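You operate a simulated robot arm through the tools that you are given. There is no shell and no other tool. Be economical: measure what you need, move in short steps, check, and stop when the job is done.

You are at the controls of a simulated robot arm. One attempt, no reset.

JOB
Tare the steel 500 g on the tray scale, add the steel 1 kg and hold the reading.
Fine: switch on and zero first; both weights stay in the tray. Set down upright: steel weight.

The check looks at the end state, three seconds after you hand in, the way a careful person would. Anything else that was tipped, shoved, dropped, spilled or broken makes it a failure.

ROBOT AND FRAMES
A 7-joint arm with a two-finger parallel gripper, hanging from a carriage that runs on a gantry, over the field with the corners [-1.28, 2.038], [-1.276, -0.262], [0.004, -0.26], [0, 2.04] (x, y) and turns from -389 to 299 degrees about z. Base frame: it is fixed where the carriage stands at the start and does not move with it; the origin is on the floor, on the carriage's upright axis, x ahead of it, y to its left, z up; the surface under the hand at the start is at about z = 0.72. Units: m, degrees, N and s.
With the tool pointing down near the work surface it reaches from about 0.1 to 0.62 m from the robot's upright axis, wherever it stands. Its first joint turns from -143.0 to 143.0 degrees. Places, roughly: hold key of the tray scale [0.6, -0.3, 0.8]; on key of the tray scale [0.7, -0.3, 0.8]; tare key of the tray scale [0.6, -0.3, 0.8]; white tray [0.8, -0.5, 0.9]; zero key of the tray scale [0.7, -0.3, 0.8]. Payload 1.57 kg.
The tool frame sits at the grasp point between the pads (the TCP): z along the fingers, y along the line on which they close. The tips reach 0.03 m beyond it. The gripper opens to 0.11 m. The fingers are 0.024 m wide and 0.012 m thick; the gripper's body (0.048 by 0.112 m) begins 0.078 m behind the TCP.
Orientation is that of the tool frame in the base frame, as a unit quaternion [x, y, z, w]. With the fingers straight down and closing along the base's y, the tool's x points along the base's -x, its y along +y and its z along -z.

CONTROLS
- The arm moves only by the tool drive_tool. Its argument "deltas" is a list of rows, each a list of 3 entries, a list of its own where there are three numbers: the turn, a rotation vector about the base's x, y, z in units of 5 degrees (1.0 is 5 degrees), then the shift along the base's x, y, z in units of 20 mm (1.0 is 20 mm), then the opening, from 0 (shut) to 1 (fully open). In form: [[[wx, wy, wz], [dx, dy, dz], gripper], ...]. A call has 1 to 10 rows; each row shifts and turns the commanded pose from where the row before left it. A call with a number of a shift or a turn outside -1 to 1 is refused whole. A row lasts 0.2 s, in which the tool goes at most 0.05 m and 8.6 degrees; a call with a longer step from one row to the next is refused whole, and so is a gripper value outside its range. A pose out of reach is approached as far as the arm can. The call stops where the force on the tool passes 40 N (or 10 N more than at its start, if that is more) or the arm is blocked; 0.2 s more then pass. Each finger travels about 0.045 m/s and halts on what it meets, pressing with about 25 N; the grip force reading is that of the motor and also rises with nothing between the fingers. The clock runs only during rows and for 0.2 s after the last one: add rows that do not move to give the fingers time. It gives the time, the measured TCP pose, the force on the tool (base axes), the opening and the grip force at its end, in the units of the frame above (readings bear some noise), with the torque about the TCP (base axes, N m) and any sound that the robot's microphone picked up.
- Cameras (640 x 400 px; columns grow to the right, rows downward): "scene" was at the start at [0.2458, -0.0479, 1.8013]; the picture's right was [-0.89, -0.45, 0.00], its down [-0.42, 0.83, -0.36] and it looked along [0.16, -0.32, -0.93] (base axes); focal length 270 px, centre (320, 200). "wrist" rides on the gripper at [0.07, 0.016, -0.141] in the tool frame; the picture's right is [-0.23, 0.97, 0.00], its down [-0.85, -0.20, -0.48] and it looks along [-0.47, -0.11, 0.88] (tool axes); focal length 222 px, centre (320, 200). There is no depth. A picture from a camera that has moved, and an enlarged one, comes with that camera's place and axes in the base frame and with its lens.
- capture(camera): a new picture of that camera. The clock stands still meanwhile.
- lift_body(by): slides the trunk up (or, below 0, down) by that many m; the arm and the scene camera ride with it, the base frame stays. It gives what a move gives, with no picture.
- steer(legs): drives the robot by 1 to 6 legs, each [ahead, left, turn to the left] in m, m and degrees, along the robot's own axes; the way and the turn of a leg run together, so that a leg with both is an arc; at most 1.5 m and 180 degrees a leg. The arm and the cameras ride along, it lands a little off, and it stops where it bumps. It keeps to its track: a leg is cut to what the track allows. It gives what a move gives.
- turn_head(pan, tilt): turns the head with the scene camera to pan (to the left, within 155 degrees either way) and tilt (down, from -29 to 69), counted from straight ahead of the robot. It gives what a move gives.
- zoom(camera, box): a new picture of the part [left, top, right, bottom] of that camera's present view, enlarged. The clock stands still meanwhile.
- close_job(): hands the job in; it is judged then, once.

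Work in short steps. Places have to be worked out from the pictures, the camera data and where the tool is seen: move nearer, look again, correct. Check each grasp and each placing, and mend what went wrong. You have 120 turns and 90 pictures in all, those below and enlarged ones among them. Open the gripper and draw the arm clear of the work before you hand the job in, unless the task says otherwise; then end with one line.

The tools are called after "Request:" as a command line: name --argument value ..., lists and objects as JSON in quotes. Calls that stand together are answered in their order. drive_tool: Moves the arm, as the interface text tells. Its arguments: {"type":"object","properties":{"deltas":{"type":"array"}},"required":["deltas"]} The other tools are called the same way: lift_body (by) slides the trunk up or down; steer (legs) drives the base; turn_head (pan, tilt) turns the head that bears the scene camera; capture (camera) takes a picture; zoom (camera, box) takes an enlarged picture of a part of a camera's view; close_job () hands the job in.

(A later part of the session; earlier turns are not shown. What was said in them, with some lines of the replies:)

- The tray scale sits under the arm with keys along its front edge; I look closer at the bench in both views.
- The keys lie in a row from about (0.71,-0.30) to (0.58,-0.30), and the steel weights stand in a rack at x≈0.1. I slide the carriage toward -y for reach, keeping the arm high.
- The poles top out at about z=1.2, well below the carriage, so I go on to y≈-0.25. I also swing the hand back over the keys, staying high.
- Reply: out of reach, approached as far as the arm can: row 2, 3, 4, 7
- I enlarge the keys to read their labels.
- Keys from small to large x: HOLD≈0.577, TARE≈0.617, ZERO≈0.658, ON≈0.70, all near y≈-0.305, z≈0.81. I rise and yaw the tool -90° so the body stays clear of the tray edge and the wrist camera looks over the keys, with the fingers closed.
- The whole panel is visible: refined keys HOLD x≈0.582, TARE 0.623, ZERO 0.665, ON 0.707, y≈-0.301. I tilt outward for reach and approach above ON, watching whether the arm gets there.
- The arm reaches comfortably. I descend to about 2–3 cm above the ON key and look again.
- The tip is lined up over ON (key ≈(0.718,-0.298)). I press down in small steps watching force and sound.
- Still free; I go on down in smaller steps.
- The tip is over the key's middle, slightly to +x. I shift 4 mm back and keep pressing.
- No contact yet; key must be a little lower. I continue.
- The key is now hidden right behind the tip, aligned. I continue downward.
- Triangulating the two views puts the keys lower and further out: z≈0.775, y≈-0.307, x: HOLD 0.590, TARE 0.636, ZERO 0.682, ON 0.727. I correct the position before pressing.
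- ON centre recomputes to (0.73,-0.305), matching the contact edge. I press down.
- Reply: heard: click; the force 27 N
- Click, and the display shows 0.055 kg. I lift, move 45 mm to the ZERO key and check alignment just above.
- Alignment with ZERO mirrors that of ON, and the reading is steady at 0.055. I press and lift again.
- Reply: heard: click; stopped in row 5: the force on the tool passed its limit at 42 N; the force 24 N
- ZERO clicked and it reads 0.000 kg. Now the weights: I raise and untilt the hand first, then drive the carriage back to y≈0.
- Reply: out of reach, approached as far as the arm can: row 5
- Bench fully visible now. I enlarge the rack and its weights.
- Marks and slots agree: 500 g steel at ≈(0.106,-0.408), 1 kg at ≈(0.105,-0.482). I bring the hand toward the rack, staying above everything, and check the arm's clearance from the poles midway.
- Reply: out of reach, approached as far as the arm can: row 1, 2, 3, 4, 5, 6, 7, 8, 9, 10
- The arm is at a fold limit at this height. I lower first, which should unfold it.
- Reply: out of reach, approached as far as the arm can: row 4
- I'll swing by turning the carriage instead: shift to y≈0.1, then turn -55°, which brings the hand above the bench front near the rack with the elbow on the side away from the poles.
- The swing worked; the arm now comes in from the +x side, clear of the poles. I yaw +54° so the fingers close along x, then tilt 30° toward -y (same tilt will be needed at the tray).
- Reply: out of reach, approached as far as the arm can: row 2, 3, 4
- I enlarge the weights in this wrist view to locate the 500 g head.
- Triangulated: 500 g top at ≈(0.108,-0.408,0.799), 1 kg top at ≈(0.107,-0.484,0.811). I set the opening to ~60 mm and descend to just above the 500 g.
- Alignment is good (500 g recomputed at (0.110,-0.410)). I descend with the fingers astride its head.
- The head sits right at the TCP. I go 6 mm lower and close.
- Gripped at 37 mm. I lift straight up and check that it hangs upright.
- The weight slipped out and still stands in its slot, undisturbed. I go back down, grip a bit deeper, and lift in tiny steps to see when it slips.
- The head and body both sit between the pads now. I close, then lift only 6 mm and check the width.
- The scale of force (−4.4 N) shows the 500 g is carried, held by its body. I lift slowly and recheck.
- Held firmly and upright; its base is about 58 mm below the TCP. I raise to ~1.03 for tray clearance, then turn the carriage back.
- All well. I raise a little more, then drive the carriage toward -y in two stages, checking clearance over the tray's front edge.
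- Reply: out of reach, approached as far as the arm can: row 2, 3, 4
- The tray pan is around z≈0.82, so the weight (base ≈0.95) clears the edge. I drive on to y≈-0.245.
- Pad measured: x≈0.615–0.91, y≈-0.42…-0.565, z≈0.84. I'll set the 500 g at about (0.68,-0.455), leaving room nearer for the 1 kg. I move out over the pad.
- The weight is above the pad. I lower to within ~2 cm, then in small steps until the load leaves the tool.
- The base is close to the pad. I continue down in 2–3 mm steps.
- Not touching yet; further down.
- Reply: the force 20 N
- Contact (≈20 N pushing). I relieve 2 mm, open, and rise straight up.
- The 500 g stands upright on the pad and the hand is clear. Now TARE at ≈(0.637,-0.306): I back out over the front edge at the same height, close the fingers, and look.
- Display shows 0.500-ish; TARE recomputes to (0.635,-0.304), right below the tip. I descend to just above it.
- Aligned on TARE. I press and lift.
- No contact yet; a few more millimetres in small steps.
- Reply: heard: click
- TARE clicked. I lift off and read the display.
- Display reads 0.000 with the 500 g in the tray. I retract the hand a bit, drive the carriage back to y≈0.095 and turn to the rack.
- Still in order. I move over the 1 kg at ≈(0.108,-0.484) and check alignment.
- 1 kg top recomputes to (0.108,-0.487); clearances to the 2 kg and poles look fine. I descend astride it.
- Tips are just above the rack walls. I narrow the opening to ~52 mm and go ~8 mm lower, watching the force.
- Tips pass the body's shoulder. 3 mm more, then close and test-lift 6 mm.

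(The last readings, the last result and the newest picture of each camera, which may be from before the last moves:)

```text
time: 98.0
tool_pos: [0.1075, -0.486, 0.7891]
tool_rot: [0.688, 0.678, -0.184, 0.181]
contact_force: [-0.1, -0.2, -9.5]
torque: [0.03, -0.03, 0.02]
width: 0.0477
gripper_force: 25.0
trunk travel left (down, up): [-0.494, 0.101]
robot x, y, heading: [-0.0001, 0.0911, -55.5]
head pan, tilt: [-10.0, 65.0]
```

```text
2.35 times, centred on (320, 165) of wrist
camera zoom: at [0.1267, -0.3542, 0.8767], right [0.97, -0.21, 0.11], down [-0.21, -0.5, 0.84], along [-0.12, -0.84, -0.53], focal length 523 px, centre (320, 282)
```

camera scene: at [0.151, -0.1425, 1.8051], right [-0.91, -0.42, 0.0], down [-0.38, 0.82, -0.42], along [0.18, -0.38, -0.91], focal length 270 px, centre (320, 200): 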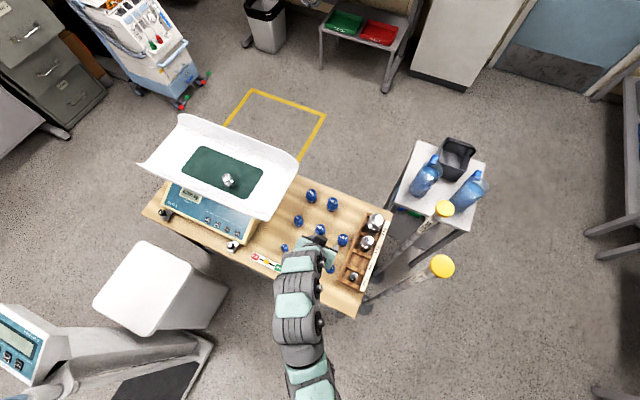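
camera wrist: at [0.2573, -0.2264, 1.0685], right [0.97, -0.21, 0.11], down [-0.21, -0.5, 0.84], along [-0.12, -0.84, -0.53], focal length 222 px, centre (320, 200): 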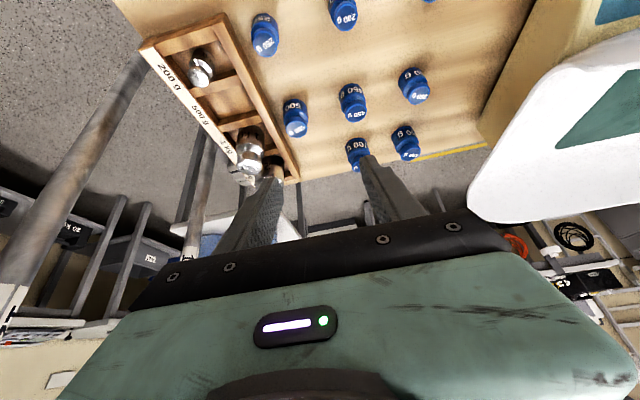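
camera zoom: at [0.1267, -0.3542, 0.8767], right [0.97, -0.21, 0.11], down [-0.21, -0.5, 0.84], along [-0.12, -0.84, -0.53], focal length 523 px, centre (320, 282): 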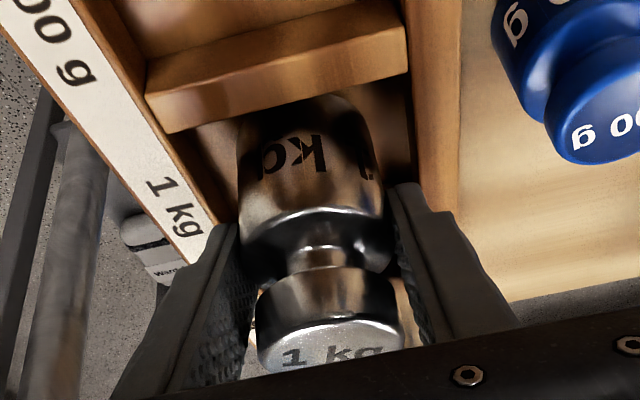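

The full 9.5 N is on the hand: the 1 kg is held. I lift slowly.

Request:
drive_tool --deltas '[[[0, 0, 0], [0, 0, 0.2], 0], [[0, 0, 0], [0, 0, 0.3], 0], [[0, 0, 0], [0, 0, 0.4], 0], [[0, 0, 0], [0, 0, 0.5], 0], [[0, 0, 0], [0, 0, 0.5], 0], [[0, 0, 0], [0, 0, 0.5], 0], [[0, 0, 0], [0, 0, 0.5], 0], [[0, 0, 0], [0, 0, 0.5], 0], [[0, 0, 0], [0, 0, 0.5], 0], [[0, 0, 0], [0, 0, 0.3], 0]]'

Request:
drive_tool --deltas '[[[0, 0, 0], [0, 0.2, 0.3], 0], [[0, 0, 0], [0, 0.4, 0.5], 0], [[0, 0, 0], [0, 0.5, 0.6], 0], [[0, 0, 0], [0, 0.5, 0.6], 0], [[0, 0, 0], [0, 0.5, 0.6], 0], [[0, 0, 0], [0, 0.5, 0.6], 0], [[0, 0, 0], [0, 0.5, 0.6], 0], [[0, 0, 0], [0, 0.5, 0.6], 0], [[0, 0, 0], [0, 0.4, 0.6], 0], [[0, 0, 0], [0, 0.2, 0.3], 0]]'

Request:
capture --camera "wrist"

```text
time: 100.2
tool_pos: [0.108, -0.4856, 0.8723]
tool_rot: [0.688, 0.678, -0.185, 0.18]
contact_force: [0.2, 0.2, -9.3]
torque: [-0.01, 0.02, -0.04]
width: 0.0473
gripper_force: 25.1
trunk travel left (down, up): [-0.494, 0.101]
robot x, y, heading: [0.0007, 0.0938, -55.0]
head pan, tilt: [-10.0, 65.0]
```

```text
time: 102.4
tool_pos: [0.1076, -0.4029, 0.9786]
tool_rot: [0.687, 0.679, -0.183, 0.183]
contact_force: [0.3, 0.2, -8.5]
torque: [0.02, -0.05, 0.05]
width: 0.0469
gripper_force: 25.2
trunk travel left (down, up): [-0.494, 0.101]
robot x, y, heading: [0.0015, 0.0901, -55.3]
head pan, tilt: [-10.0, 65.0]
```

```text
26 pictures are left
camera wrist: at [0.1266, -0.2709, 1.0667], right [0.97, -0.21, 0.11], down [-0.21, -0.5, 0.84], along [-0.12, -0.84, -0.53], focal length 222 px, centre (320, 200)
```

wrist: 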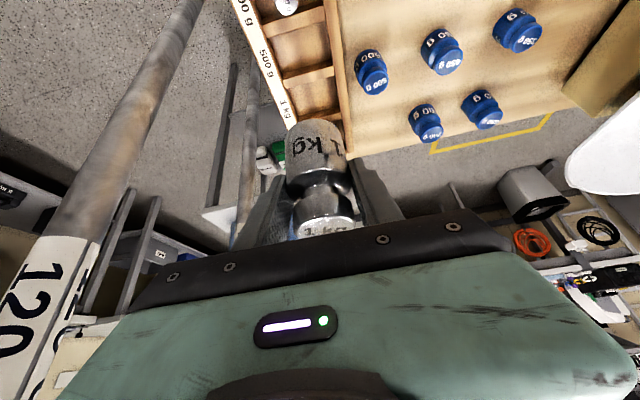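

Held upright. I raise 2 cm more and retrace the carriage path: turn back, then toward -y in two stages.

Request:
drive_tool --deltas '[[[0, 0, 0], [0, 0, 0.4], 0], [[0, 0, 0], [0, 0, 0.5], 0], [[0, 0, 0], [0, 0, 0.3], 0], [[0, 0, 0], [0, 0, 0], 0]]'

Request:
steer --legs '[[0, 0, 28], [0, 0, 27]]'

Request:
steer --legs '[[0, -0.17, 0], [0, -0.16, 0]]'

Request:
capture --camera "wrist"

```text
time: 103.4
tool_pos: [0.1085, -0.4023, 1.0026]
tool_rot: [0.688, 0.678, -0.184, 0.182]
contact_force: [0.8, 0.1, -9.9]
torque: [-0.02, 0.02, -0.03]
width: 0.0472
gripper_force: 24.4
trunk travel left (down, up): [-0.494, 0.101]
robot x, y, heading: [-0.0025, 0.0911, -55.2]
head pan, tilt: [-10.0, 65.0]
```

```text
time: 106.6
tool_pos: [0.4649, -0.1043, 1.0036]
tool_rot: [0.298, 0.919, -0.08, 0.246]
contact_force: [-0.6, 0.5, -10.0]
torque: [0.03, -0.01, -0.01]
width: 0.047
gripper_force: 25.3
trunk travel left (down, up): [-0.494, 0.101]
robot x, y, heading: [-0.003, 0.0937, -0.4]
head pan, tilt: [-10.0, 65.0]
```

```text
time: 109.0
tool_pos: [0.4615, -0.4324, 1.0034]
tool_rot: [0.3, 0.918, -0.081, 0.246]
contact_force: [0.5, 0.2, -9.5]
torque: [0.0, 0.01, 0.01]
width: 0.0474
gripper_force: 25.2
trunk travel left (down, up): [-0.494, 0.101]
robot x, y, heading: [-0.0009, -0.2368, -0.5]
head pan, tilt: [-10.0, 65.0]
```

```text
25 pictures are left
camera wrist: at [0.3663, -0.3418, 1.0906], right [0.73, 0.67, 0.11], down [0.29, -0.46, 0.84], along [0.62, -0.58, -0.53], focal length 222 px, centre (320, 200)
```

wrist: 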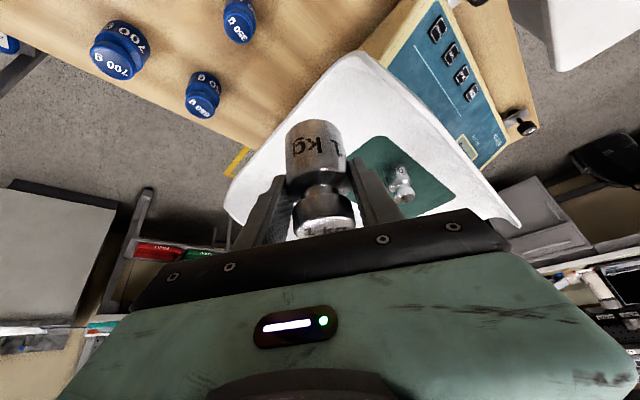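

Now to (0.64,-0.53), ~8.5 cm from the 500 g. I move over the spot, staying high.

Request:
drive_tool --deltas '[[[0, 0, 0], [0.5, -0.4, 0], 0], [[0, 0, 0], [0.9, -0.7, 0], 0], [[0, 0, 0], [1, -0.7, 0], 0], [[0, 0, 0], [1, -0.7, 0], 0], [[0, 0, 0], [1, -0.7, 0], 0], [[0, 0, 0], [1, -0.6, 0], 0], [[0, 0, 0], [1, -0.5, 0], 0], [[0, 0, 0], [1, -0.4, 0], 0], [[0, 0, 0], [1, -0.2, -0.2], 0], [[0, 0, 0], [0.5, 0, -0.3], 0]]'

Request:
capture --camera "wrist"

Request:
zoom --camera "scene" --box '[280, 100, 460, 260]'

```text
time: 111.2
tool_pos: [0.639, -0.5304, 0.9922]
tool_rot: [0.3, 0.919, -0.081, 0.245]
contact_force: [0.4, 0.0, -10.0]
torque: [0.01, 0.01, 0.01]
width: 0.0473
gripper_force: 24.8
trunk travel left (down, up): [-0.494, 0.101]
robot x, y, heading: [-0.0048, -0.2332, -0.4]
head pan, tilt: [-10.0, 65.0]
```

```text
24 pictures are left
camera wrist: at [0.5451, -0.4398, 1.08], right [0.73, 0.67, 0.11], down [0.29, -0.46, 0.84], along [0.62, -0.58, -0.53], focal length 222 px, centre (320, 200)
```

wrist: 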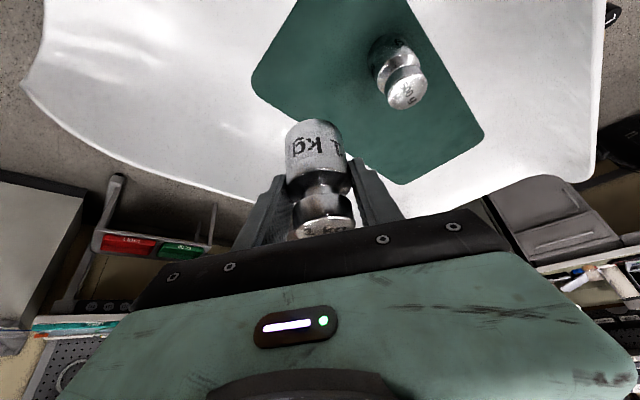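

```text
2.50 times, centred on (370, 180) of scene
camera zoom: at [0.277, -0.2468, 1.8049], right [-0.18, -0.98, 0.0], down [-0.89, 0.17, -0.42], along [0.41, -0.08, -0.91], focal length 676 px, centre (195, 250)
```

zoom: 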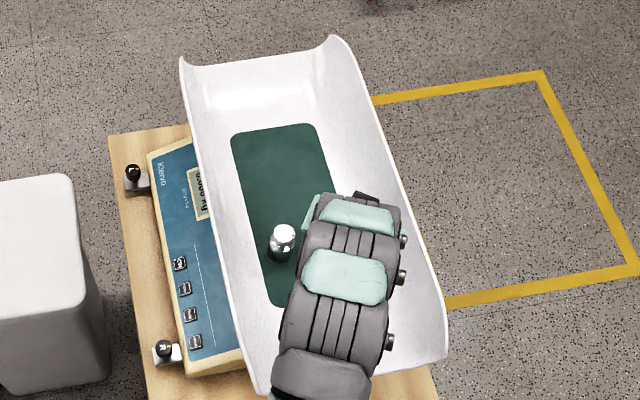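

Landing spot projects inside the pad with good clearance from the 500 g. I lower to near the pad.

Request:
drive_tool --deltas '[[[0, 0, 0], [0, 0, -0.5], 0], [[0, 0, 0], [0, 0, -0.7], 0], [[0, 0, 0], [0, 0, -0.7], 0], [[0, 0, 0], [0, 0, -0.7], 0], [[0, 0, 0], [0, 0, -0.6], 0], [[0, 0, 0], [0, 0, -0.4], 0], [[0, 0, 0], [0, 0, 0], 0]]'

Request:
capture --camera "wrist"

```text
time: 112.8
tool_pos: [0.6396, -0.5304, 0.9216]
tool_rot: [0.3, 0.918, -0.081, 0.245]
contact_force: [0.8, 0.6, -10.3]
torque: [-0.01, 0.02, -0.03]
width: 0.047
gripper_force: 24.7
trunk travel left (down, up): [-0.494, 0.101]
robot x, y, heading: [-0.0021, -0.2327, -0.7]
head pan, tilt: [-10.0, 65.0]
```

```text
22 pictures are left
camera wrist: at [0.5443, -0.4394, 1.0088], right [0.73, 0.67, 0.11], down [0.29, -0.46, 0.84], along [0.62, -0.58, -0.53], focal length 222 px, centre (320, 200)
```

wrist: 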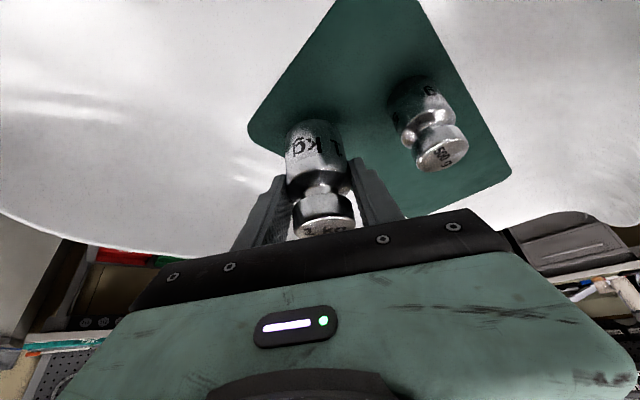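

Good. Slow descent to contact.

Request:
drive_tool --deltas '[[[0, 0, 0], [0, 0, -0.2], 0], [[0, 0, 0], [0, 0, -0.2], 0], [[0, 0, 0], [0, 0, -0.15], 0], [[0, 0, 0], [0, 0, -0.12], 0], [[0, 0, 0], [0, 0, 0], 0]]'

Request:
drive_tool --deltas '[[[0, 0, 0], [0, 0, -0.12], 0], [[0, 0, 0], [0, 0, -0.12], 0], [[0, 0, 0], [0, 0, 0], 0]]'

```text
time: 114.0
tool_pos: [0.6402, -0.5317, 0.9079]
tool_rot: [0.301, 0.918, -0.081, 0.245]
contact_force: [-0.8, 0.4, -9.9]
torque: [-0.01, 0.01, 0.0]
width: 0.0469
gripper_force: 24.7
trunk travel left (down, up): [-0.494, 0.101]
robot x, y, heading: [-0.0001, -0.2367, -0.6]
head pan, tilt: [-10.0, 65.0]
```

```text
time: 114.8
tool_pos: [0.6413, -0.5323, 0.9032]
tool_rot: [0.3, 0.918, -0.08, 0.248]
contact_force: [-8.9, 3.2, 16.2]
torque: [-0.12, 0.43, -0.15]
width: 0.0471
gripper_force: 24.9
trunk travel left (down, up): [-0.494, 0.101]
robot x, y, heading: [-0.0042, -0.2332, -0.6]
head pan, tilt: [-10.0, 65.0]
```

Contact. I relieve 2 mm, open modestly (66 mm), and rise.

Request:
drive_tool --deltas '[[[0, 0, 0], [0, 0, 0.1], 0], [[0, 0, 0], [0, 0, 0], 0.45], [[0, 0, 0], [0, 0, 0], 0.55], [[0, 0, 0], [0, 0, 0], 0.6], [[0, 0, 0], [0, 0, 0], 0.6], [[0, 0, 0], [0, 0, 0], 0.6]]'

Request:
drive_tool --deltas '[[[0, 0, 0], [0, 0, 0.4], 0.6], [[0, 0, 0], [0, 0, 0.6], 0.6], [[0, 0, 0], [0, 0, 1], 0.6], [[0, 0, 0], [0, 0, 1], 0.6], [[0, 0, 0], [0, 0, 1], 0.6], [[0, 0, 0], [0, 0, 0.4], 0.6], [[0, 0, 0], [0, 0, 0], 0.6]]'

Request:
capture --camera "wrist"

```text
time: 116.2
tool_pos: [0.6406, -0.5307, 0.9059]
tool_rot: [0.3, 0.918, -0.081, 0.246]
contact_force: [-0.5, -0.7, -0.6]
torque: [-0.02, 0.01, 0.03]
width: 0.0661
gripper_force: 0.1
trunk travel left (down, up): [-0.494, 0.101]
robot x, y, heading: [-0.0042, -0.2348, -0.6]
head pan, tilt: [-10.0, 65.0]
```

```text
time: 117.8
tool_pos: [0.6401, -0.5307, 0.9921]
tool_rot: [0.3, 0.919, -0.079, 0.245]
contact_force: [0.3, 0.1, -0.2]
torque: [0.0, -0.02, -0.02]
width: 0.0659
gripper_force: 0.0
trunk travel left (down, up): [-0.494, 0.101]
robot x, y, heading: [-0.0016, -0.2345, -0.6]
head pan, tilt: [-10.0, 65.0]
```

```text
21 pictures are left
camera wrist: at [0.5449, -0.4402, 1.0805], right [0.73, 0.67, 0.11], down [0.29, -0.46, 0.84], along [0.62, -0.58, -0.53], focal length 222 px, centre (320, 200)
```

wrist: 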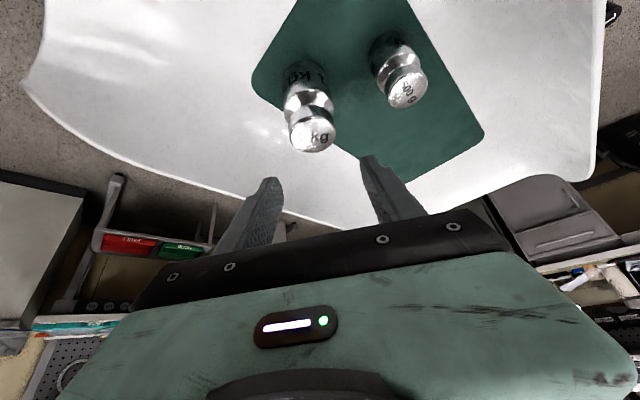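

Both weights stand upright. Now HOLD at ≈(0.590,-0.304): I move out over the front edge, closing the fingers, and read the display.

Request:
drive_tool --deltas '[[[0, 0, 0], [-0.3, 0.6, 0], 0.6], [[0, 0, 0], [-0.3, 1, 0], 0.6], [[0, 0, 0], [-0.3, 1, 0], 0.6], [[0, 0, 0], [-0.3, 1, 0], 0.6], [[0, 0, 0], [-0.3, 1, 0], 0.6], [[0, 0, 0], [-0.3, 1, 0], 0.6], [[0, 0, 0], [-0.3, 1, 0], 0.5], [[0, 0, 0], [-0.3, 1, 0], 0.2], [[0, 0, 0], [-0.25, 1, 0], 0], [[0, 0, 0], [0, 1, 0], 0]]'

Request:
drive_tool --deltas '[[[0, 0, 0], [0, 1, 0], 0], [[0, 0, 0], [0, 0.9, 0], 0], [[0, 0, 0], [0, 0, 0], 0], [[0, 0, 0], [0, 0, 0], 0]]'

Request:
zoom --camera "wrist" --box '[180, 0, 480, 230]'

```text
time: 120.0
tool_pos: [0.5884, -0.3401, 0.9918]
tool_rot: [0.3, 0.918, -0.081, 0.246]
contact_force: [-0.1, 0.8, -0.1]
torque: [0.02, -0.02, 0.01]
width: 0.0
gripper_force: 7.2
trunk travel left (down, up): [-0.494, 0.101]
robot x, y, heading: [-0.0005, -0.2381, -0.4]
head pan, tilt: [-10.0, 65.0]
```

```text
time: 121.0
tool_pos: [0.5887, -0.3011, 0.9925]
tool_rot: [0.3, 0.918, -0.08, 0.246]
contact_force: [0.1, 0.7, -0.3]
torque: [0.01, -0.06, 0.03]
width: 0.0
gripper_force: 21.6
trunk travel left (down, up): [-0.494, 0.101]
robot x, y, heading: [-0.0025, -0.2329, -0.3]
head pan, tilt: [-10.0, 65.0]
```

```text
1.74 times, centred on (330, 115) of wrist
camera zoom: at [0.4929, -0.2096, 1.08], right [0.73, 0.67, 0.11], down [0.29, -0.46, 0.84], along [0.62, -0.58, -0.53], focal length 386 px, centre (303, 348)
```

zoom: 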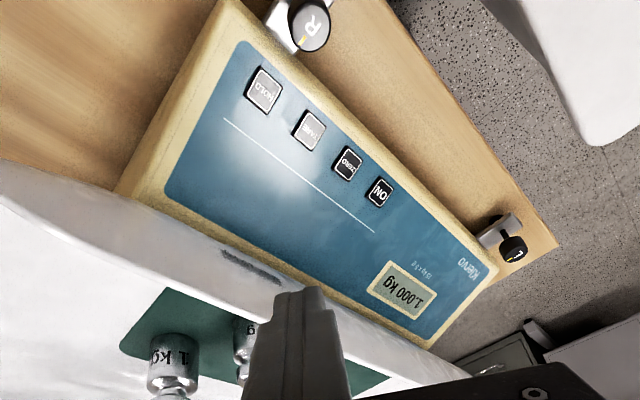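

It reads 1.000 kg. HOLD recomputes to (0.591,-0.305), under the tip; I descend to just above and verify.

Request:
drive_tool --deltas '[[[0, 0, 0], [-0.05, 0, -1], 0], [[0, 0, 0], [0, 0, -1], 0], [[0, 0, 0], [0, 0, -1], 0], [[0, 0, 0], [0, 0, -1], 0], [[0, 0, 0], [0, 0, -1], 0], [[0, 0, 0], [0, 0, -1], 0], [[0, 0, 0], [0, 0, -1], 0], [[0, 0, 0], [0, 0, -1], 0], [[0, 0, 0], [0, 0, -0.6], 0], [[0, 0, 0], [0, 0, 0], 0]]'

Request:
zoom --camera "wrist" --box '[200, 60, 440, 230]'

```text
time: 123.2
tool_pos: [0.5864, -0.3007, 0.8203]
tool_rot: [0.298, 0.919, -0.08, 0.247]
contact_force: [0.4, 0.1, 0.9]
torque: [0.0, -0.03, 0.02]
width: 0.0002
gripper_force: 21.7
trunk travel left (down, up): [-0.494, 0.101]
robot x, y, heading: [-0.005, -0.2375, -0.6]
head pan, tilt: [-10.0, 65.0]
```

```text
2.35 times, centred on (320, 145) of wrist
camera zoom: at [0.4908, -0.2099, 0.9085], right [0.73, 0.67, 0.11], down [0.29, -0.46, 0.84], along [0.62, -0.58, -0.53], focal length 523 px, centre (320, 329)
```

zoom: 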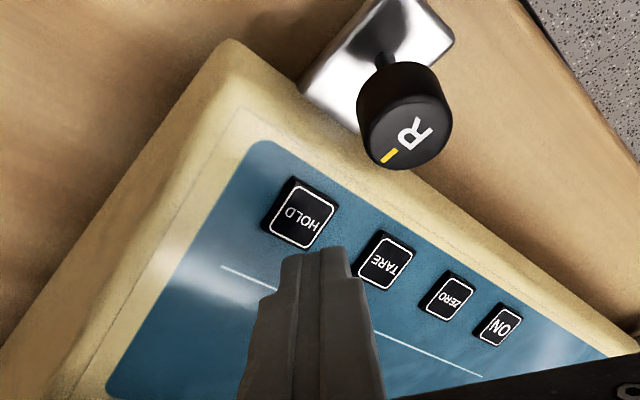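

Same alignment as TARE had. I press HOLD, in small steps.

Request:
drive_tool --deltas '[[[0, 0, 0], [0.05, 0, -0.3], 0], [[0, 0, 0], [0, 0, -0.25], 0], [[0, 0, 0], [0, 0, -0.15], 0], [[0, 0, 0], [0, 0, -0.1], 0], [[0, 0, 0], [0, 0, -0.08], 0], [[0, 0, 0], [0, 0, 0], 0]]'

```text
time: 124.7
tool_pos: [0.5879, -0.3011, 0.803]
tool_rot: [0.3, 0.918, -0.08, 0.246]
contact_force: [0.7, 1.2, 3.6]
torque: [0.0, 0.01, 0.01]
width: 0.0
gripper_force: 20.8
trunk travel left (down, up): [-0.494, 0.101]
robot x, y, heading: [-0.0032, -0.2359, -0.5]
head pan, tilt: [-10.0, 65.0]
heard: click
```

Click. I lift off and read the display.

Request:
drive_tool --deltas '[[[0, 0, 0], [0, 0, 0.5], 0], [[0, 0, 0], [0, 0, 1], 0], [[0, 0, 0], [0, 0, 1], 0], [[0, 0, 0], [0, 0, 1], 0], [[0, 0, 0], [0, 0, 1], 0], [[0, 0, 0], [0, 0, 1], 0], [[0, 0, 0], [0, 0, 1], 0], [[0, 0, 0], [0, 0, 1], 0], [[0, 0, 0], [0, 0, 1], 0], [[0, 0, 0], [0, 0, 0.8], 0]]'

Request:
zoom --camera "wrist" --box '[180, 0, 480, 230]'

```text
time: 126.8
tool_pos: [0.5853, -0.3005, 0.9886]
tool_rot: [0.299, 0.919, -0.08, 0.245]
contact_force: [-0.3, 0.2, 0.5]
torque: [0.02, -0.01, 0.01]
width: 0.0
gripper_force: 21.5
trunk travel left (down, up): [-0.494, 0.101]
robot x, y, heading: [-0.0022, -0.2389, -0.6]
head pan, tilt: [-10.0, 65.0]
```

```text
1.74 times, centred on (330, 115) of wrist
camera zoom: at [0.4903, -0.2105, 1.0767], right [0.73, 0.67, 0.11], down [0.29, -0.46, 0.84], along [0.62, -0.58, -0.53], focal length 386 px, centre (303, 348)
```

zoom: 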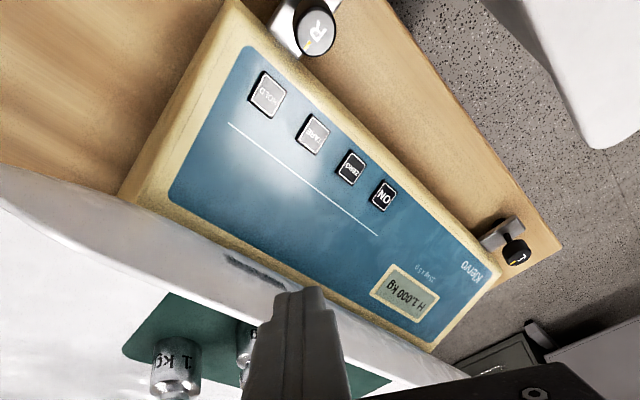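

Display shows "H 1.000 kg" — held. I open the gripper, back the arm out clear by moving the carriage away, and take a final look.

Request:
drive_tool --deltas '[[[0, 0, 0], [-1, 0, 0], 0], [[0, 0, 0], [-1, 0, 0], 0.3], [[0, 0, 0], [-1, 0, 0], 0.6], [[0, 0, 0], [-1, 0, 0], 1], [[0, 0, 0], [0, 0, 0], 1], [[0, 0, 0], [0, 0, 0], 1]]'

Request:
steer --legs '[[0, 0.3, 0]]'

Request:
turn_head --pan -50 --tilt 60

Request:
capture --camera "scene"

```text
time: 128.2
tool_pos: [0.506, -0.3005, 0.9902]
tool_rot: [0.299, 0.919, -0.08, 0.246]
contact_force: [0.1, 0.5, -0.3]
torque: [0.0, -0.04, 0.01]
width: 0.1003
gripper_force: 0.0
trunk travel left (down, up): [-0.494, 0.101]
robot x, y, heading: [-0.0025, -0.2352, -0.5]
head pan, tilt: [-10.0, 65.0]
```

```text
time: 130.3
tool_pos: [0.5088, -0.0022, 0.9896]
tool_rot: [0.3, 0.918, -0.08, 0.247]
contact_force: [-0.1, 0.0, 0.2]
torque: [0.0, -0.04, 0.03]
width: 0.1099
gripper_force: 0.1
trunk travel left (down, up): [-0.494, 0.101]
robot x, y, heading: [0.0023, 0.0623, -0.5]
head pan, tilt: [-10.0, 65.0]
```

```text
time: 131.4
tool_pos: [0.5095, -0.0013, 0.9902]
tool_rot: [0.3, 0.918, -0.081, 0.246]
contact_force: [-0.1, -0.1, -0.8]
torque: [-0.01, -0.03, 0.0]
width: 0.1101
gripper_force: 0.0
trunk travel left (down, up): [-0.494, 0.101]
robot x, y, heading: [0.001, 0.0639, -0.5]
head pan, tilt: [-50.0, 60.0]
```

```text
17 pictures are left
camera scene: at [0.2626, 0.0117, 1.8106], right [-0.77, -0.64, 0.0], down [-0.55, 0.67, -0.5], along [0.32, -0.39, -0.87], focal length 270 px, centre (320, 200)
```

scene: 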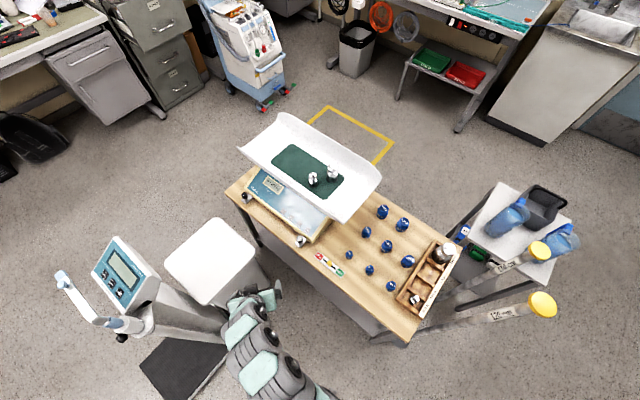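

Both weights stand in the tray, the rack, blue weights and poles are undisturbed, and the arm is clear. I hand in.

Request:
close_job

```text
The job is handed in.
```

The job is handed in: I switched the scale on, zeroed it, tared the steel 500 g, added the steel 1 kg and pressed hold. Both weights stand upright in the tray and the display shows "H 1.000 kg".
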